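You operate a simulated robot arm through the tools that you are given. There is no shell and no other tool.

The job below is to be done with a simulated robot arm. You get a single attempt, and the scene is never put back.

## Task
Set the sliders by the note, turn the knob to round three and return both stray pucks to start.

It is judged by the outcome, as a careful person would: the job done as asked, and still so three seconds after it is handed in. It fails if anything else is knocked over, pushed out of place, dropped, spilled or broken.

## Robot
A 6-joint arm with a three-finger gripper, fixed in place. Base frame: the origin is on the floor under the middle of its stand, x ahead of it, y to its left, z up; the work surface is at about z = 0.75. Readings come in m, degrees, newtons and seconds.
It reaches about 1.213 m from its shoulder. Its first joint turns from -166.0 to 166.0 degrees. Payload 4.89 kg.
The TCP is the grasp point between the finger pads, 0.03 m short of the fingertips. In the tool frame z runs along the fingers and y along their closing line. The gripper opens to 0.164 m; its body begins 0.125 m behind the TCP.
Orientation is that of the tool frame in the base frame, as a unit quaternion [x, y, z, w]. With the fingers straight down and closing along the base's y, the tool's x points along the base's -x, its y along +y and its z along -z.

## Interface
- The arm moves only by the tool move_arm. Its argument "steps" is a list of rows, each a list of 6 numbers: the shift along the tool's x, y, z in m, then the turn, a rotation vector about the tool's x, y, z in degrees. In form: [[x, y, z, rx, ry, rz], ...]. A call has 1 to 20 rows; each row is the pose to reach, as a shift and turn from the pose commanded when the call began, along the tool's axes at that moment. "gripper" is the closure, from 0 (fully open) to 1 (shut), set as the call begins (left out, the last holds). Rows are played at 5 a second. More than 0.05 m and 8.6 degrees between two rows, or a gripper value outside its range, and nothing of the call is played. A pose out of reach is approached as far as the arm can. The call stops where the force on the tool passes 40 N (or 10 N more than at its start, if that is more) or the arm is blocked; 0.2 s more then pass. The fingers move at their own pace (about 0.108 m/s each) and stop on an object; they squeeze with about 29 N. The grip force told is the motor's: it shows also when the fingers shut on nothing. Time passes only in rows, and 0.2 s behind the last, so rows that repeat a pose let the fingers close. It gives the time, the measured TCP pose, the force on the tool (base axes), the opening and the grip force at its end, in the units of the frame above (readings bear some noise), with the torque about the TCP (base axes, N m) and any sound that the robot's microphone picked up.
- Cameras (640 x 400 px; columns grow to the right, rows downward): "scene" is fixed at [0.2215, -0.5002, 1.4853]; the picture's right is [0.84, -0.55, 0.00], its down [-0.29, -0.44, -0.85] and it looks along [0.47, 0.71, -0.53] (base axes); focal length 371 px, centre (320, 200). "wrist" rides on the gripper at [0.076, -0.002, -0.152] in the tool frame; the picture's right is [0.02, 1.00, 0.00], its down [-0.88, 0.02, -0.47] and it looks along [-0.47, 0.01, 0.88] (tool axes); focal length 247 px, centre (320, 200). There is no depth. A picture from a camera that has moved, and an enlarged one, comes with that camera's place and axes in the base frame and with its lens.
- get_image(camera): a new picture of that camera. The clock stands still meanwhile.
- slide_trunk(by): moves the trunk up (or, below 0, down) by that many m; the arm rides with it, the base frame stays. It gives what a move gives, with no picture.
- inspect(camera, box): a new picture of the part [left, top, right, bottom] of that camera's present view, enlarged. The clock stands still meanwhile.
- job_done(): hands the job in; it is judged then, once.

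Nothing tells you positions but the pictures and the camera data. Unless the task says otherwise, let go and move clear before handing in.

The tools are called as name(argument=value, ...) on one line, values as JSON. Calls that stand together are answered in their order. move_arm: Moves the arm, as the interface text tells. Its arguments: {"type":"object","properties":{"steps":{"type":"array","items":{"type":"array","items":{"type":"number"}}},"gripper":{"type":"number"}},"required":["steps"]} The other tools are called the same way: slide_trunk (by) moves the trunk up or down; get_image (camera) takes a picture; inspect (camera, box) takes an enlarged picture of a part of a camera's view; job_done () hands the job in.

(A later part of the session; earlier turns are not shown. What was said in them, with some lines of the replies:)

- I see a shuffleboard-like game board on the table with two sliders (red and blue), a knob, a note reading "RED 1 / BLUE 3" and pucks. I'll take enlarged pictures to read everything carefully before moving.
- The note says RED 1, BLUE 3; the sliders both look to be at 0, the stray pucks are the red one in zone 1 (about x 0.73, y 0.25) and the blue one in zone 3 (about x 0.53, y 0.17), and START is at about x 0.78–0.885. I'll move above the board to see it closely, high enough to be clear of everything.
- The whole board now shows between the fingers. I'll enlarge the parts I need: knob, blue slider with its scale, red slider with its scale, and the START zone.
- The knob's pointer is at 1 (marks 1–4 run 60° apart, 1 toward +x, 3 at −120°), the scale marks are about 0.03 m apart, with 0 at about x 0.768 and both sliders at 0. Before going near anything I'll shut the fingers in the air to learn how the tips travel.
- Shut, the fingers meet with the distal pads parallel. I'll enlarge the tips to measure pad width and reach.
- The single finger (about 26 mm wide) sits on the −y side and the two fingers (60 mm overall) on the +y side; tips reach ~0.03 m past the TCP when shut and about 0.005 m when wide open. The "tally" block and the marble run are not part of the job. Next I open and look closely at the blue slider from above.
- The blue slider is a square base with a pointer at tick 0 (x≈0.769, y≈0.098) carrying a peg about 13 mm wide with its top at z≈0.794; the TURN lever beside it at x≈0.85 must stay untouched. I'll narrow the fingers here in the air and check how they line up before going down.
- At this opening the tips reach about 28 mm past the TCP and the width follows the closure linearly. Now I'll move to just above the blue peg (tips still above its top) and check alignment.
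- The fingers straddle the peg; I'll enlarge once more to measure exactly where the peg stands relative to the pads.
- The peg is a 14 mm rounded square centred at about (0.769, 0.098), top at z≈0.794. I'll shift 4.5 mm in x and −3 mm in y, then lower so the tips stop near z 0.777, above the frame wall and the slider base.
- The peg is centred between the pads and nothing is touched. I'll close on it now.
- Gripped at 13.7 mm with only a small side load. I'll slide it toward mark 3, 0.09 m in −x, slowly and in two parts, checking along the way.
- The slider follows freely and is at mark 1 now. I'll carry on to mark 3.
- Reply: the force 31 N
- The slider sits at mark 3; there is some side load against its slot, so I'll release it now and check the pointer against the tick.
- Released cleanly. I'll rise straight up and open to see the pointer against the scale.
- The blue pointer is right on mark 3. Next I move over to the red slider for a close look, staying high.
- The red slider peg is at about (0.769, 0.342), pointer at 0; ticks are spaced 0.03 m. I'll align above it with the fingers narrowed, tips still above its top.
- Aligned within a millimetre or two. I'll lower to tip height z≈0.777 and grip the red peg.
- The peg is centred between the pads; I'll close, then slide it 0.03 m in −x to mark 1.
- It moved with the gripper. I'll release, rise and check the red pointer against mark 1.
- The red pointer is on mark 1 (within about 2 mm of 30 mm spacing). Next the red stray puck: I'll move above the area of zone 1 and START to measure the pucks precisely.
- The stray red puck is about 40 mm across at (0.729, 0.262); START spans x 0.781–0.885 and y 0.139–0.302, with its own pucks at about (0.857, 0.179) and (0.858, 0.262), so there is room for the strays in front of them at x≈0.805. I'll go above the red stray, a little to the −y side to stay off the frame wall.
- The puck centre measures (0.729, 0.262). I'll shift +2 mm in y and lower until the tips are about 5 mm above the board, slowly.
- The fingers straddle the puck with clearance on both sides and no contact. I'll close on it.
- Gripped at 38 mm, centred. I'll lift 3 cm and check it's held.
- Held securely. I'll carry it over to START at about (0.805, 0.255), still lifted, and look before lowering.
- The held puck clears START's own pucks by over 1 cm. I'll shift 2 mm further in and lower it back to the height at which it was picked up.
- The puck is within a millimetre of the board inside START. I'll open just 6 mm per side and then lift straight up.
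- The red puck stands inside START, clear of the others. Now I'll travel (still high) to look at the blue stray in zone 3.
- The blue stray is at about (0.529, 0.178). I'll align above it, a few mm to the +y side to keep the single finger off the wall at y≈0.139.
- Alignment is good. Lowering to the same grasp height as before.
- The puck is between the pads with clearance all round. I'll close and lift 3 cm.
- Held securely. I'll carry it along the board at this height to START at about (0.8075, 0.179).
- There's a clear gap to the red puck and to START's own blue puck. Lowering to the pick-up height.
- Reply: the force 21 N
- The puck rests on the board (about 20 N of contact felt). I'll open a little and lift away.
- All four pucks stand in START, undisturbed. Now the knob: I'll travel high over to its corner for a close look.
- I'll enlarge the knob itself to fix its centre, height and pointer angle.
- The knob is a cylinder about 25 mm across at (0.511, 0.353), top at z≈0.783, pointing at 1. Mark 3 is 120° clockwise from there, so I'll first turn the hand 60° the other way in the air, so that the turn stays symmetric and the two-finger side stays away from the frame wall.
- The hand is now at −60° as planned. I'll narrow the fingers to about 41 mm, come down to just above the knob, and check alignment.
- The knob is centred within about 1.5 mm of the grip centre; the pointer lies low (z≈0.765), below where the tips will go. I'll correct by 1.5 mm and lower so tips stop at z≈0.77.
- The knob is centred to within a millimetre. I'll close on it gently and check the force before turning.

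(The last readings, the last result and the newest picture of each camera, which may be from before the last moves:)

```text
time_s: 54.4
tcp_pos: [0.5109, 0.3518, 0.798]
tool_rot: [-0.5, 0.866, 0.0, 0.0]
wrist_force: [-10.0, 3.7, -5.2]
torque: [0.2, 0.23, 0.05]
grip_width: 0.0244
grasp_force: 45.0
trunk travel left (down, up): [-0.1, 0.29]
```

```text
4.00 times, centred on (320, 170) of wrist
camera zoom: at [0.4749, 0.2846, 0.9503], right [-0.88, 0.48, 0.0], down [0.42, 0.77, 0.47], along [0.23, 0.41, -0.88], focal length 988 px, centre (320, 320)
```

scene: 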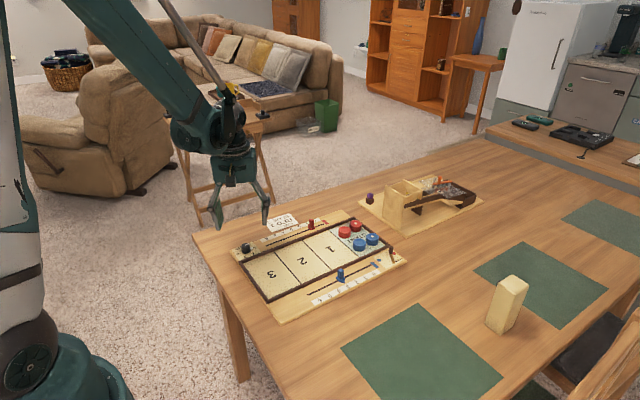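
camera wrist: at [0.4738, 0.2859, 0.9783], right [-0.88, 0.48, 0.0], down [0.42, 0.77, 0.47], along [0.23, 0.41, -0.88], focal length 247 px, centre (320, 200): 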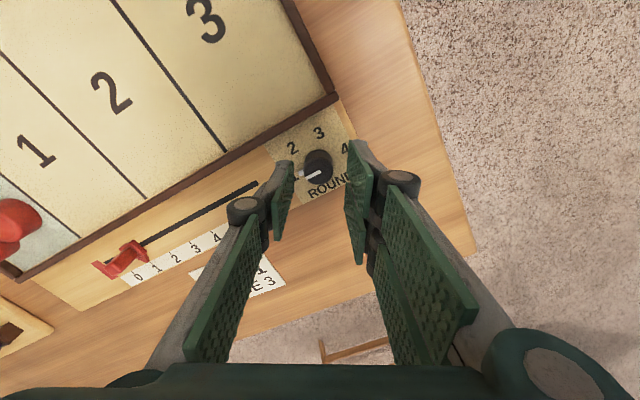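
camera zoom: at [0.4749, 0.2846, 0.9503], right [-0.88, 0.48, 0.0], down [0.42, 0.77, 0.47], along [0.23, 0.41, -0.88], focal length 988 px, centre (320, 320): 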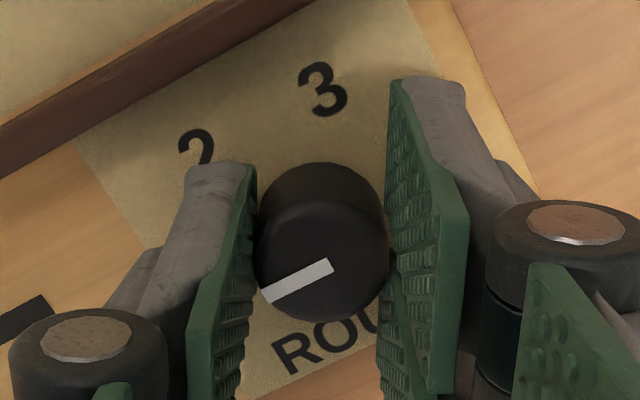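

Gripped at 24.4 mm with a small side load. I'll turn clockwise by the first 30° and look.

move_arm(steps=[[0, 0.0003, 0, 0, 0, 6], [0, 0.0003, 0, 0, 0, 12], [0, 0.0003, 0, 0, 0, 18], [0, 0.0003, 0, 0, 0, 24], [0, 0.0003, 0, 0, 0, 30], [0, 0.0003, 0, 0, 0, 30]])

inspect(camera="wrist", box=[260, 120, 380, 220])

inspect(camera="scene", box=[220, 210, 290, 260])

```text
time_s: 55.8
tcp_pos: [0.5118, 0.3523, 0.7986]
tool_rot: [-0.259, 0.966, 0.0, 0.0]
wrist_force: [-29.9, 7.9, -6.6]
torque: [0.09, 0.79, 0.04]
grip_width: 0.0245
grasp_force: 44.5
trunk travel left (down, up): [-0.1, 0.29]
```

```text
4.00 times, centred on (320, 170) of wrist
camera zoom: at [0.4465, 0.3129, 0.9504], right [-0.52, 0.86, 0.0], down [0.75, 0.46, 0.47], along [0.4, 0.25, -0.88], focal length 988 px, centre (320, 320)
```

zoom: 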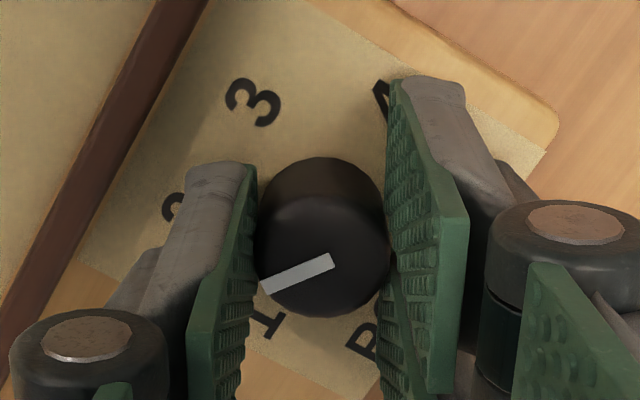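

```text
8.00 times, centred on (255, 235) of scene
camera zoom: at [0.2215, -0.5002, 1.4853], right [0.84, -0.55, 0.0], down [-0.29, -0.44, -0.85], along [0.47, 0.71, -0.53], focal length 2970 px, centre (840, -80)
```

zoom: 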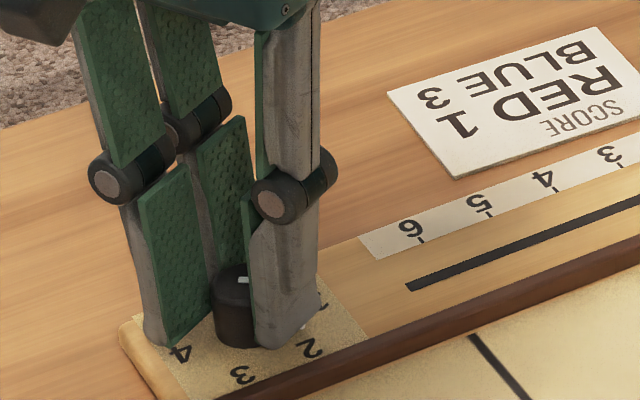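

The knob turns with the hand, but the side load has grown to 30 N (I'm slightly off its axis in +x). I'll ease the position about 0.8 mm to relieve it before turning further.

move_arm(steps=[[0.0003, 0.0003, 0, 0, 0, 0], [0.0006, 0.0006, 0, 0, 0, 0], [0.0006, 0.0006, 0, 0, 0, 0]])

```text
time_s: 56.8
tcp_pos: [0.5113, 0.3527, 0.7981]
tool_rot: [-0.259, 0.966, 0.0, 0.001]
wrist_force: [-5.7, 7.3, 28.9]
torque: [0.13, 0.03, 0.0]
grip_width: 0.0243
grasp_force: 45.5
trunk travel left (down, up): [-0.1, 0.29]
stopped in row 3: the force on the tool passed its limit at 44 N (the readings are from after the stop); the commanded pose is now the measured one
```

The load shifted into z (stiff contact), so I'll release the knob a little to clear the forces, look, and take a fresh hold for the next part.

move_arm(steps=[[0, 0, 0, 0, 0, 0], [0, 0, 0, 0, 0, 0]], gripper=0.78)

inspect(camera="wrist", box=[260, 120, 380, 220])

```text
time_s: 57.4
tcp_pos: [0.5126, 0.3527, 0.796]
tool_rot: [-0.258, 0.966, 0.0, 0.0]
wrist_force: [0.5, -0.2, 1.0]
torque: [0.0, 0.01, 0.01]
grip_width: 0.0359
grasp_force: 0.1
trunk travel left (down, up): [-0.1, 0.29]
```

```text
4.00 times, centred on (320, 170) of wrist
camera zoom: at [0.4471, 0.3127, 0.9492], right [-0.52, 0.86, 0.0], down [0.75, 0.46, 0.47], along [0.41, 0.25, -0.88], focal length 988 px, centre (320, 320)
```

zoom: 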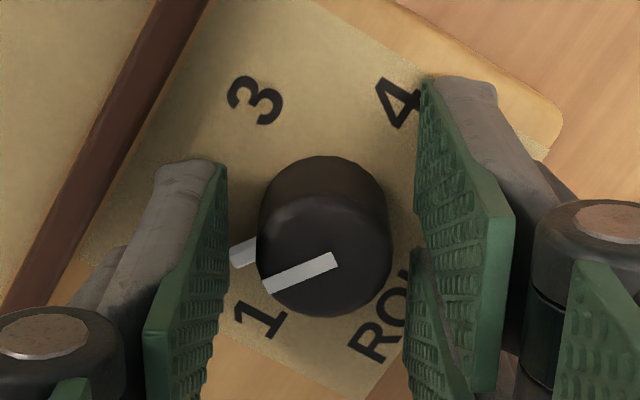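

The knob stays where I left it, 30° past 1, and is still centred. I'll take a fresh, lighter hold, 1.5 mm higher, and turn the next 30°.

move_arm(steps=[[0.0004, 0.0002, -0.0015, 0, 0, 0], [0.0004, 0.0002, -0.0015, 0, 0, 0]])

move_arm(steps=[[0, 0, 0, 0, 0, 0], [0, 0, 0, 0, 0, 0], [0, 0, 0, 0, 0, 0]], gripper=0.87)

```text
time_s: 58.0
tcp_pos: [0.5125, 0.3524, 0.7996]
tool_rot: [-0.259, 0.966, 0.0, 0.002]
wrist_force: [0.0, 1.4, 0.5]
torque: [-0.02, -0.04, -0.01]
grip_width: 0.036
grasp_force: 0.1
trunk travel left (down, up): [-0.1, 0.29]
```

```text
time_s: 58.8
tcp_pos: [0.5125, 0.3529, 0.7985]
tool_rot: [-0.259, 0.966, 0.0, 0.001]
wrist_force: [-2.2, 5.1, -1.3]
torque: [0.25, 0.07, 0.01]
grip_width: 0.0243
grasp_force: 45.5
trunk travel left (down, up): [-0.1, 0.29]
```

Fresh hold with only ~5 N of side load. Turning the next 30°.

move_arm(steps=[[0, 0, 0, 0, 0, 6], [0, 0, 0, 0, 0, 12], [0, 0, 0, 0, 0, 18], [0, 0, 0, 0, 0, 24], [0, 0, 0, 0, 0, 30]])

inspect(camera="wrist", box=[260, 120, 380, 220])

```text
time_s: 60.0
tcp_pos: [0.5117, 0.352, 0.7985]
tool_rot: [0.0, 1.0, 0.001, 0.0]
wrist_force: [-5.5, 3.5, -16.3]
torque: [0.11, 0.51, 0.02]
grip_width: 0.0243
grasp_force: 45.7
trunk travel left (down, up): [-0.1, 0.29]
```

```text
4.00 times, centred on (320, 170) of wrist
camera zoom: at [0.4353, 0.3514, 0.9508], right [-0.02, 1.0, 0.0], down [0.88, 0.02, 0.47], along [0.47, 0.01, -0.88], focal length 988 px, centre (320, 320)
```

zoom: 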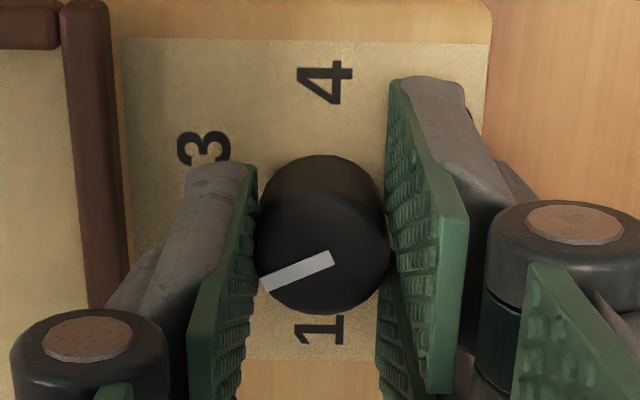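

The pointer is now toward 2. I'll loosen and re-grip to clear the forces, then turn another 30°.

move_arm(steps=[[0, 0, 0, 0, 0, 0], [0, 0, 0, 0, 0, 0]], gripper=0.8)

move_arm(steps=[[0, 0, 0, 0, 0, 0], [0, 0, 0, 0, 0, 0], [0, 0, 0, 0, 0, 0]], gripper=0.87)

move_arm(steps=[[0, 0, 0, 0, 0, 6], [0, 0, 0, 0, 0, 12], [0, 0, 0, 0, 0, 18], [0, 0, 0, 0, 0, 24], [0, 0, 0, 0, 0, 30]])

inspect(camera="wrist", box=[260, 120, 380, 220])

```text
time_s: 60.5
tcp_pos: [0.5123, 0.3527, 0.8006]
tool_rot: [0.0, 1.0, 0.0, 0.001]
wrist_force: [-0.6, 0.0, 0.3]
torque: [-0.02, 0.0, 0.0]
grip_width: 0.0327
grasp_force: 0.1
trunk travel left (down, up): [-0.1, 0.29]
```

```text
time_s: 61.4
tcp_pos: [0.5125, 0.3539, 0.7999]
tool_rot: [-0.001, 1.0, 0.0, 0.0]
wrist_force: [1.1, -2.4, 1.0]
torque: [-0.04, -0.1, 0.01]
grip_width: 0.0244
grasp_force: 45.1
trunk travel left (down, up): [-0.1, 0.29]
```

```text
time_s: 62.5
tcp_pos: [0.5109, 0.3522, 0.7998]
tool_rot: [0.26, 0.966, 0.002, 0.001]
wrist_force: [10.5, 9.1, 34.0]
torque: [0.24, -0.18, 0.02]
grip_width: 0.0244
grasp_force: 45.5
trunk travel left (down, up): [-0.1, 0.29]
```

```text
4.00 times, centred on (320, 170) of wrist
camera zoom: at [0.4444, 0.3897, 0.9512], right [0.48, 0.88, 0.0], down [0.77, -0.43, 0.47], along [0.42, -0.23, -0.88], focal length 988 px, centre (320, 320)
```

zoom: 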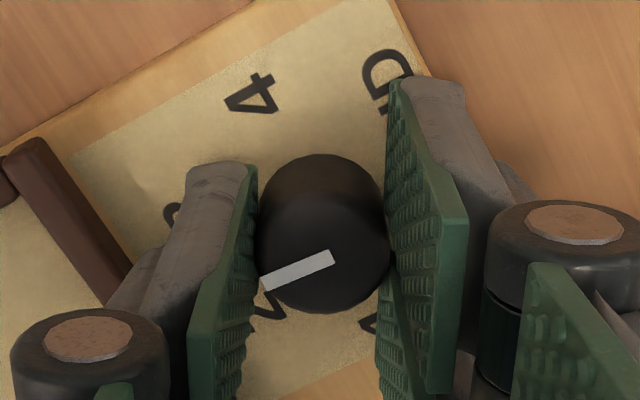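

Now 90° turned in all. Again I'll loosen and re-grip to clear the forces, then turn the last 30°.

move_arm(steps=[[0, 0, 0, 0, 0, 0], [0, 0, 0, 0, 0, 0]], gripper=0.8)

move_arm(steps=[[0, 0, 0, 0, 0, 0], [0, 0, 0, 0, 0, 0], [0, 0, 0, 0, 0, 0]], gripper=0.87)

move_arm(steps=[[0, 0, 0, 0, 0, 6], [0, 0, 0, 0, 0, 12], [0, 0, 0, 0, 0, 18], [0, 0, 0, 0, 0, 24], [0, 0, 0, 0, 0, 30]])

inspect(camera="wrist", box=[260, 120, 380, 220])

```text
time_s: 63.1
tcp_pos: [0.5109, 0.3522, 0.7994]
tool_rot: [0.259, 0.966, 0.001, 0.0]
wrist_force: [-1.5, -0.4, -0.5]
torque: [0.01, 0.02, -0.04]
grip_width: 0.0325
grasp_force: 0.1
trunk travel left (down, up): [-0.1, 0.29]
```

```text
time_s: 64.0
tcp_pos: [0.5111, 0.3525, 0.7988]
tool_rot: [0.259, 0.966, 0.001, 0.0]
wrist_force: [3.8, 7.9, -2.5]
torque: [0.24, -0.2, -0.03]
grip_width: 0.0244
grasp_force: 45.3
trunk travel left (down, up): [-0.1, 0.29]
```

```text
time_s: 65.2
tcp_pos: [0.5114, 0.3529, 0.7981]
tool_rot: [0.499, 0.866, 0.001, 0.0]
wrist_force: [-5.6, 22.4, -12.5]
torque: [0.64, 0.11, 0.06]
grip_width: 0.0243
grasp_force: 45.3
trunk travel left (down, up): [-0.1, 0.29]
```

```text
4.00 times, centred on (320, 170) of wrist
camera zoom: at [0.4722, 0.4186, 0.9505], right [0.86, 0.52, 0.0], down [0.46, -0.75, 0.47], along [0.25, -0.4, -0.88], focal length 988 px, centre (320, 320)
```

zoom: 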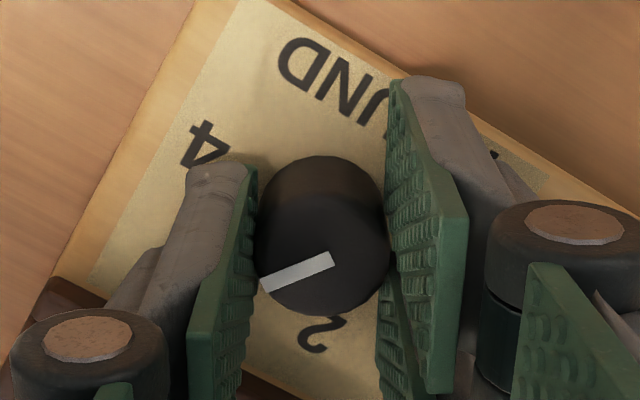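

The full 120° has been turned. I'll release and rise straight up to check the pointer against mark 3.

move_arm(steps=[[0, 0, 0, 0, 0, 0], [0, 0, 0, 0, 0, 0]], gripper=0.77)

move_arm(steps=[[0, 0, -0.01, 0, 0, 0], [0, 0, -0.025, 0, 0, 0], [0, 0, -0.05, 0, 0, 0], [0, 0, -0.08, 0, 0, 0], [0, 0, -0.08, 0, 0, 0]])

get_image(camera="wrist")

inspect(camera="wrist", box=[270, 100, 370, 180])

inspect(camera="scene", box=[220, 220, 290, 270])

```text
time_s: 65.8
tcp_pos: [0.5118, 0.3519, 0.7988]
tool_rot: [0.5, 0.866, 0.001, 0.001]
wrist_force: [-0.3, -0.3, 0.2]
torque: [0.03, -0.04, -0.02]
grip_width: 0.0377
grasp_force: 0.0
trunk travel left (down, up): [-0.1, 0.29]
```

```text
time_s: 67.0
tcp_pos: [0.5112, 0.3542, 0.8799]
tool_rot: [0.5, 0.866, 0.0, 0.001]
wrist_force: [-0.5, -0.2, -0.7]
torque: [0.0, 0.03, 0.01]
grip_width: 0.0376
grasp_force: 0.2
trunk travel left (down, up): [-0.1, 0.29]
```

```text
taken
camera wrist: at [0.4715, 0.4193, 1.0319], right [0.85, 0.52, 0.0], down [0.46, -0.75, 0.47], along [0.25, -0.4, -0.88], focal length 247 px, centre (320, 200)
```

wrist: 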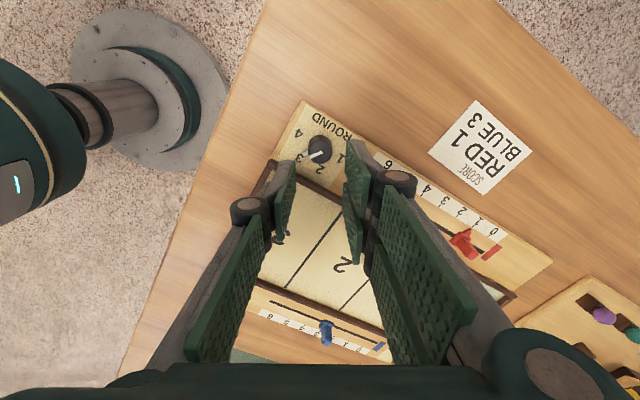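

```text
5.00 times, centred on (320, 140) of wrist
camera zoom: at [0.4715, 0.4193, 1.0319], right [0.85, 0.52, 0.0], down [0.46, -0.75, 0.47], along [0.25, -0.4, -0.88], focal length 1235 px, centre (320, 500)
```

zoom: 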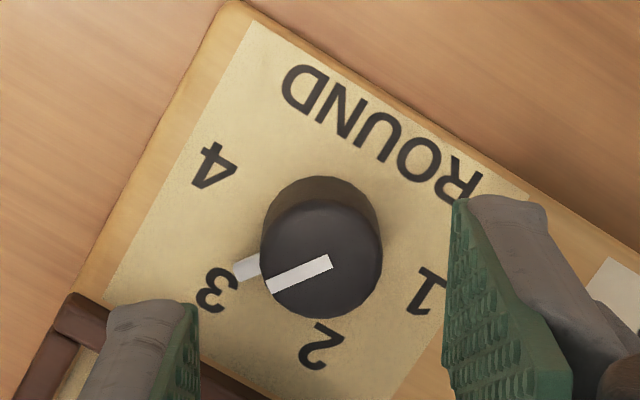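

```text
8.00 times, centred on (255, 245) of scene
camera zoom: at [0.2215, -0.5002, 1.4853], right [0.84, -0.55, 0.0], down [-0.29, -0.44, -0.85], along [0.47, 0.71, -0.53], focal length 2970 px, centre (840, -160)
```

zoom: 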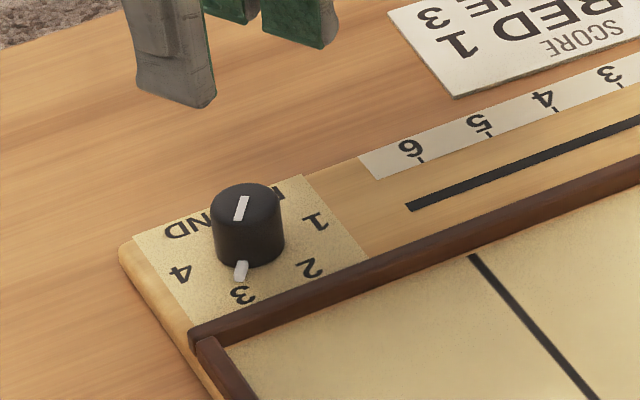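

The pointer stands at 3. I'll rise, turn the hand back, and move to an overview pose to check everything.

move_arm(steps=[[0, 0, -0.02, 0, 0, -7.5], [0, 0, -0.04, 0, 0, -15], [0, 0, -0.06, 0, 0, -22.5], [0, 0, -0.08, 0, 0, -30], [0, 0, -0.1, 0, 0, -37.5], [0, 0, -0.12, 0, 0, -45], [0, 0, -0.14, 0, 0, -52.5], [0, 0, -0.15, 0, 0, -60], [0, 0, -0.15, 0, 0, -60]], gripper=0)

move_arm(steps=[[-0.01, -0.022, 0, 0, 0, 0], [-0.02, -0.044, 0, 0, 0, 0], [-0.03, -0.066, 0, 0, 0, 0], [-0.04, -0.088, 0, 0, 0, 0], [-0.05, -0.11, 0, 0, 0, 0], [-0.06, -0.132, 0, 0, 0, 0], [-0.06, -0.132, 0, 0, 0, 0]])

get_image(camera="wrist")

inspect(camera="wrist", box=[220, 20, 420, 270])

inspect(camera="scene", box=[220, 180, 420, 330])

get_image(camera="scene")

```text
time_s: 69.0
tcp_pos: [0.5124, 0.3524, 1.0266]
tool_rot: [0.0, 1.0, 0.0, 0.001]
wrist_force: [-0.5, 0.2, 0.8]
torque: [0.0, -0.01, 0.02]
grip_width: 0.1641
grasp_force: 0.0
trunk travel left (down, up): [-0.1, 0.29]
```

```text
time_s: 70.5
tcp_pos: [0.5727, 0.221, 1.0285]
tool_rot: [0.0, 1.0, 0.0, 0.001]
wrist_force: [-1.0, 0.3, 0.6]
torque: [-0.04, -0.03, 0.0]
grip_width: 0.1641
grasp_force: 0.1
trunk travel left (down, up): [-0.1, 0.29]
```

```text
taken
camera wrist: at [0.4955, 0.2194, 1.1806], right [-0.02, 1.0, 0.0], down [0.88, 0.02, 0.47], along [0.47, 0.01, -0.88], focal length 247 px, centre (320, 200)
```

wrist: 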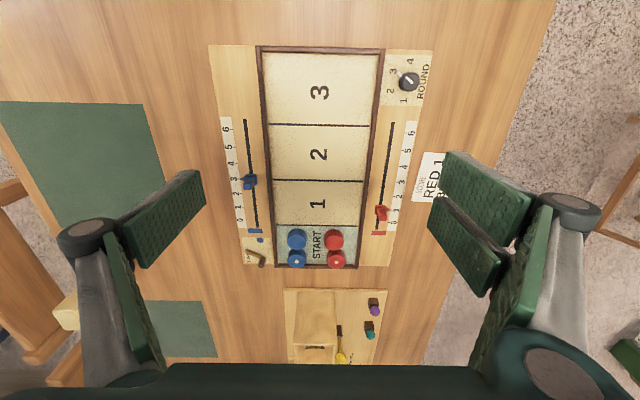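

```text
1.60 times, centred on (320, 145) of wrist
camera zoom: at [0.4955, 0.2194, 1.1806], right [-0.02, 1.0, 0.0], down [0.88, 0.02, 0.47], along [0.47, 0.01, -0.88], focal length 395 px, centre (320, 288)
```

zoom: 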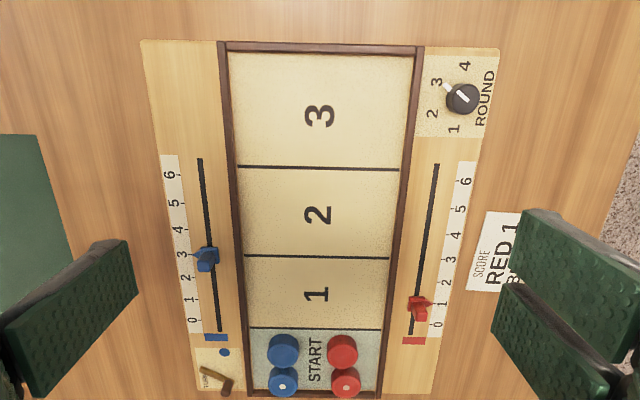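

```text
2.67 times, centred on (320, 255) of scene
camera zoom: at [0.2215, -0.5002, 1.4853], right [0.84, -0.55, 0.0], down [-0.29, -0.44, -0.85], along [0.47, 0.71, -0.53], focal length 990 px, centre (320, 53)
```

zoom: 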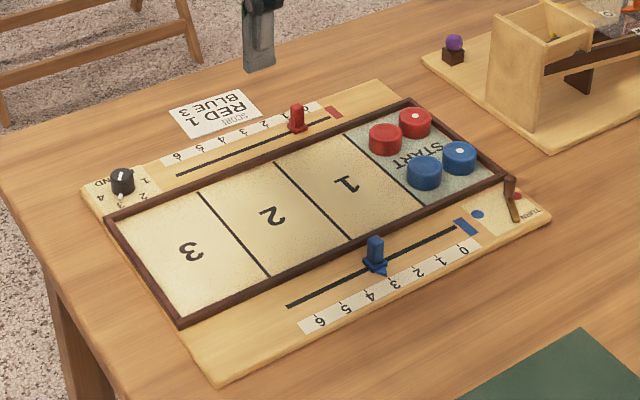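

```text
taken
```

scene: 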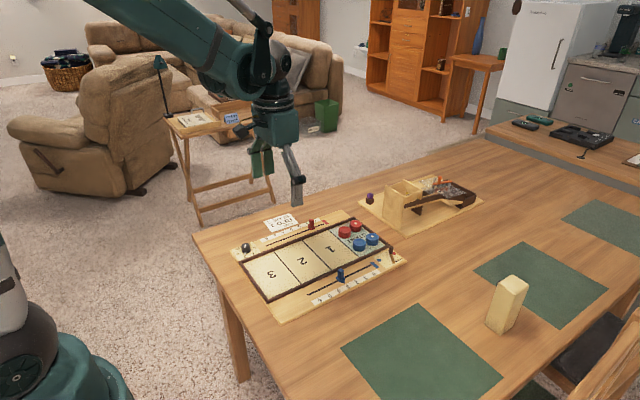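

Everything looks as asked: blue at 3, red at 1, knob at 3 and four pucks in START, with the board, lever, tally block and marble run in place. A last enlarged check of the sliders and knob.

inspect(camera="wrist", box=[215, 140, 285, 240])

inspect(camera="wrist", box=[350, 150, 430, 240])

inspect(camera="wrist", box=[375, 40, 445, 115])

inspect(camera="wrist", box=[230, 210, 390, 360])

```text
4.00 times, centred on (250, 190) of wrist
camera zoom: at [0.4955, 0.2194, 1.1806], right [-0.02, 1.0, 0.0], down [0.88, 0.02, 0.47], along [0.47, 0.01, -0.88], focal length 988 px, centre (600, 240)
```

zoom: 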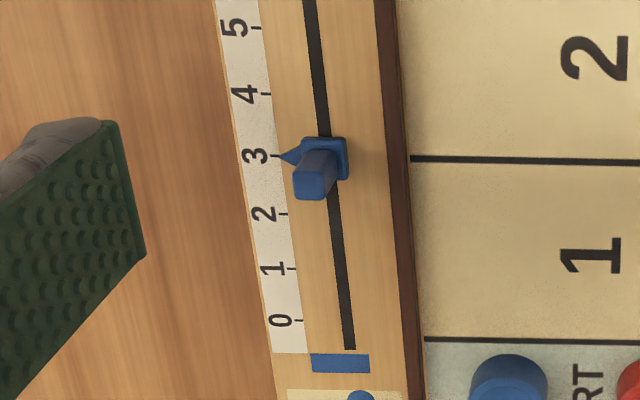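

```text
4.44 times, centred on (390, 195) of wrist
camera zoom: at [0.4955, 0.2194, 1.1806], right [-0.02, 1.0, 0.0], down [0.88, 0.02, 0.47], along [0.47, 0.01, -0.88], focal length 1098 px, centre (9, 222)
```

zoom: 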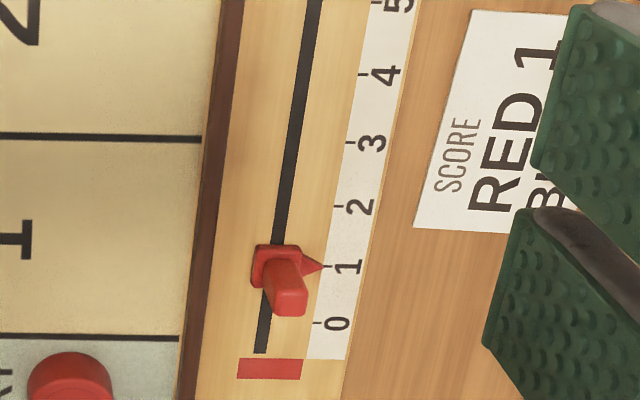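

```text
5.33 times, centred on (410, 78) of wrist
camera zoom: at [0.4955, 0.2194, 1.1806], right [-0.02, 1.0, 0.0], down [0.88, 0.02, 0.47], along [0.47, 0.01, -0.88], focal length 1317 px, centre (-160, 853)
```

zoom: 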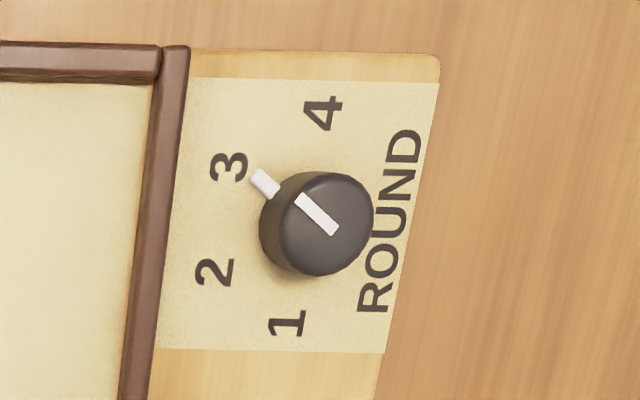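

```text
2.67 times, centred on (310, 285) of wrist
camera zoom: at [0.4955, 0.2194, 1.1806], right [-0.02, 1.0, 0.0], down [0.88, 0.02, 0.47], along [0.47, 0.01, -0.88], focal length 659 px, centre (347, -27)
```

zoom: 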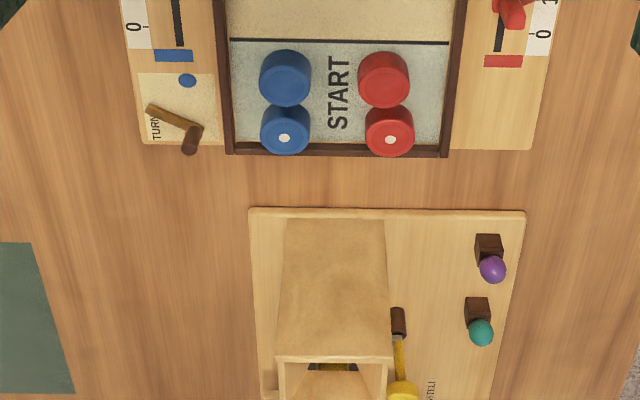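

The sliders read RED 1 and BLUE 3, and the round knob points at 3. Both stray pucks stand in START beside the two that were already there. The gripper is empty and well clear, and nothing else looks moved, so I'm handing the job in.

job_done()

```text
The job is handed in.
```

The job is done and handed in. The last pictures before handing in showed everything as asked:

- **Sliders:** red is on 1 and blue is on 3, as the note says. Each pointer is within about 2 mm of its mark, and the marks are 30 mm apart.
- **Knob:** it was turned from round 1 to round 3. The pointer is about 3–5° past the centre of the 3, and the marks are 60° apart.
- **Pucks:** the red puck from zone 1 and the blue puck from zone 3 are now inside START, in front of the two that were already there.

The turn lever, tally block, marble run and note all looked unmoved. While I was turning the knob, the arm stopped once because the force reached 44 N, just over the limit. I let go, took a fresh hold and finished the turn in short steps. I saw no damage.
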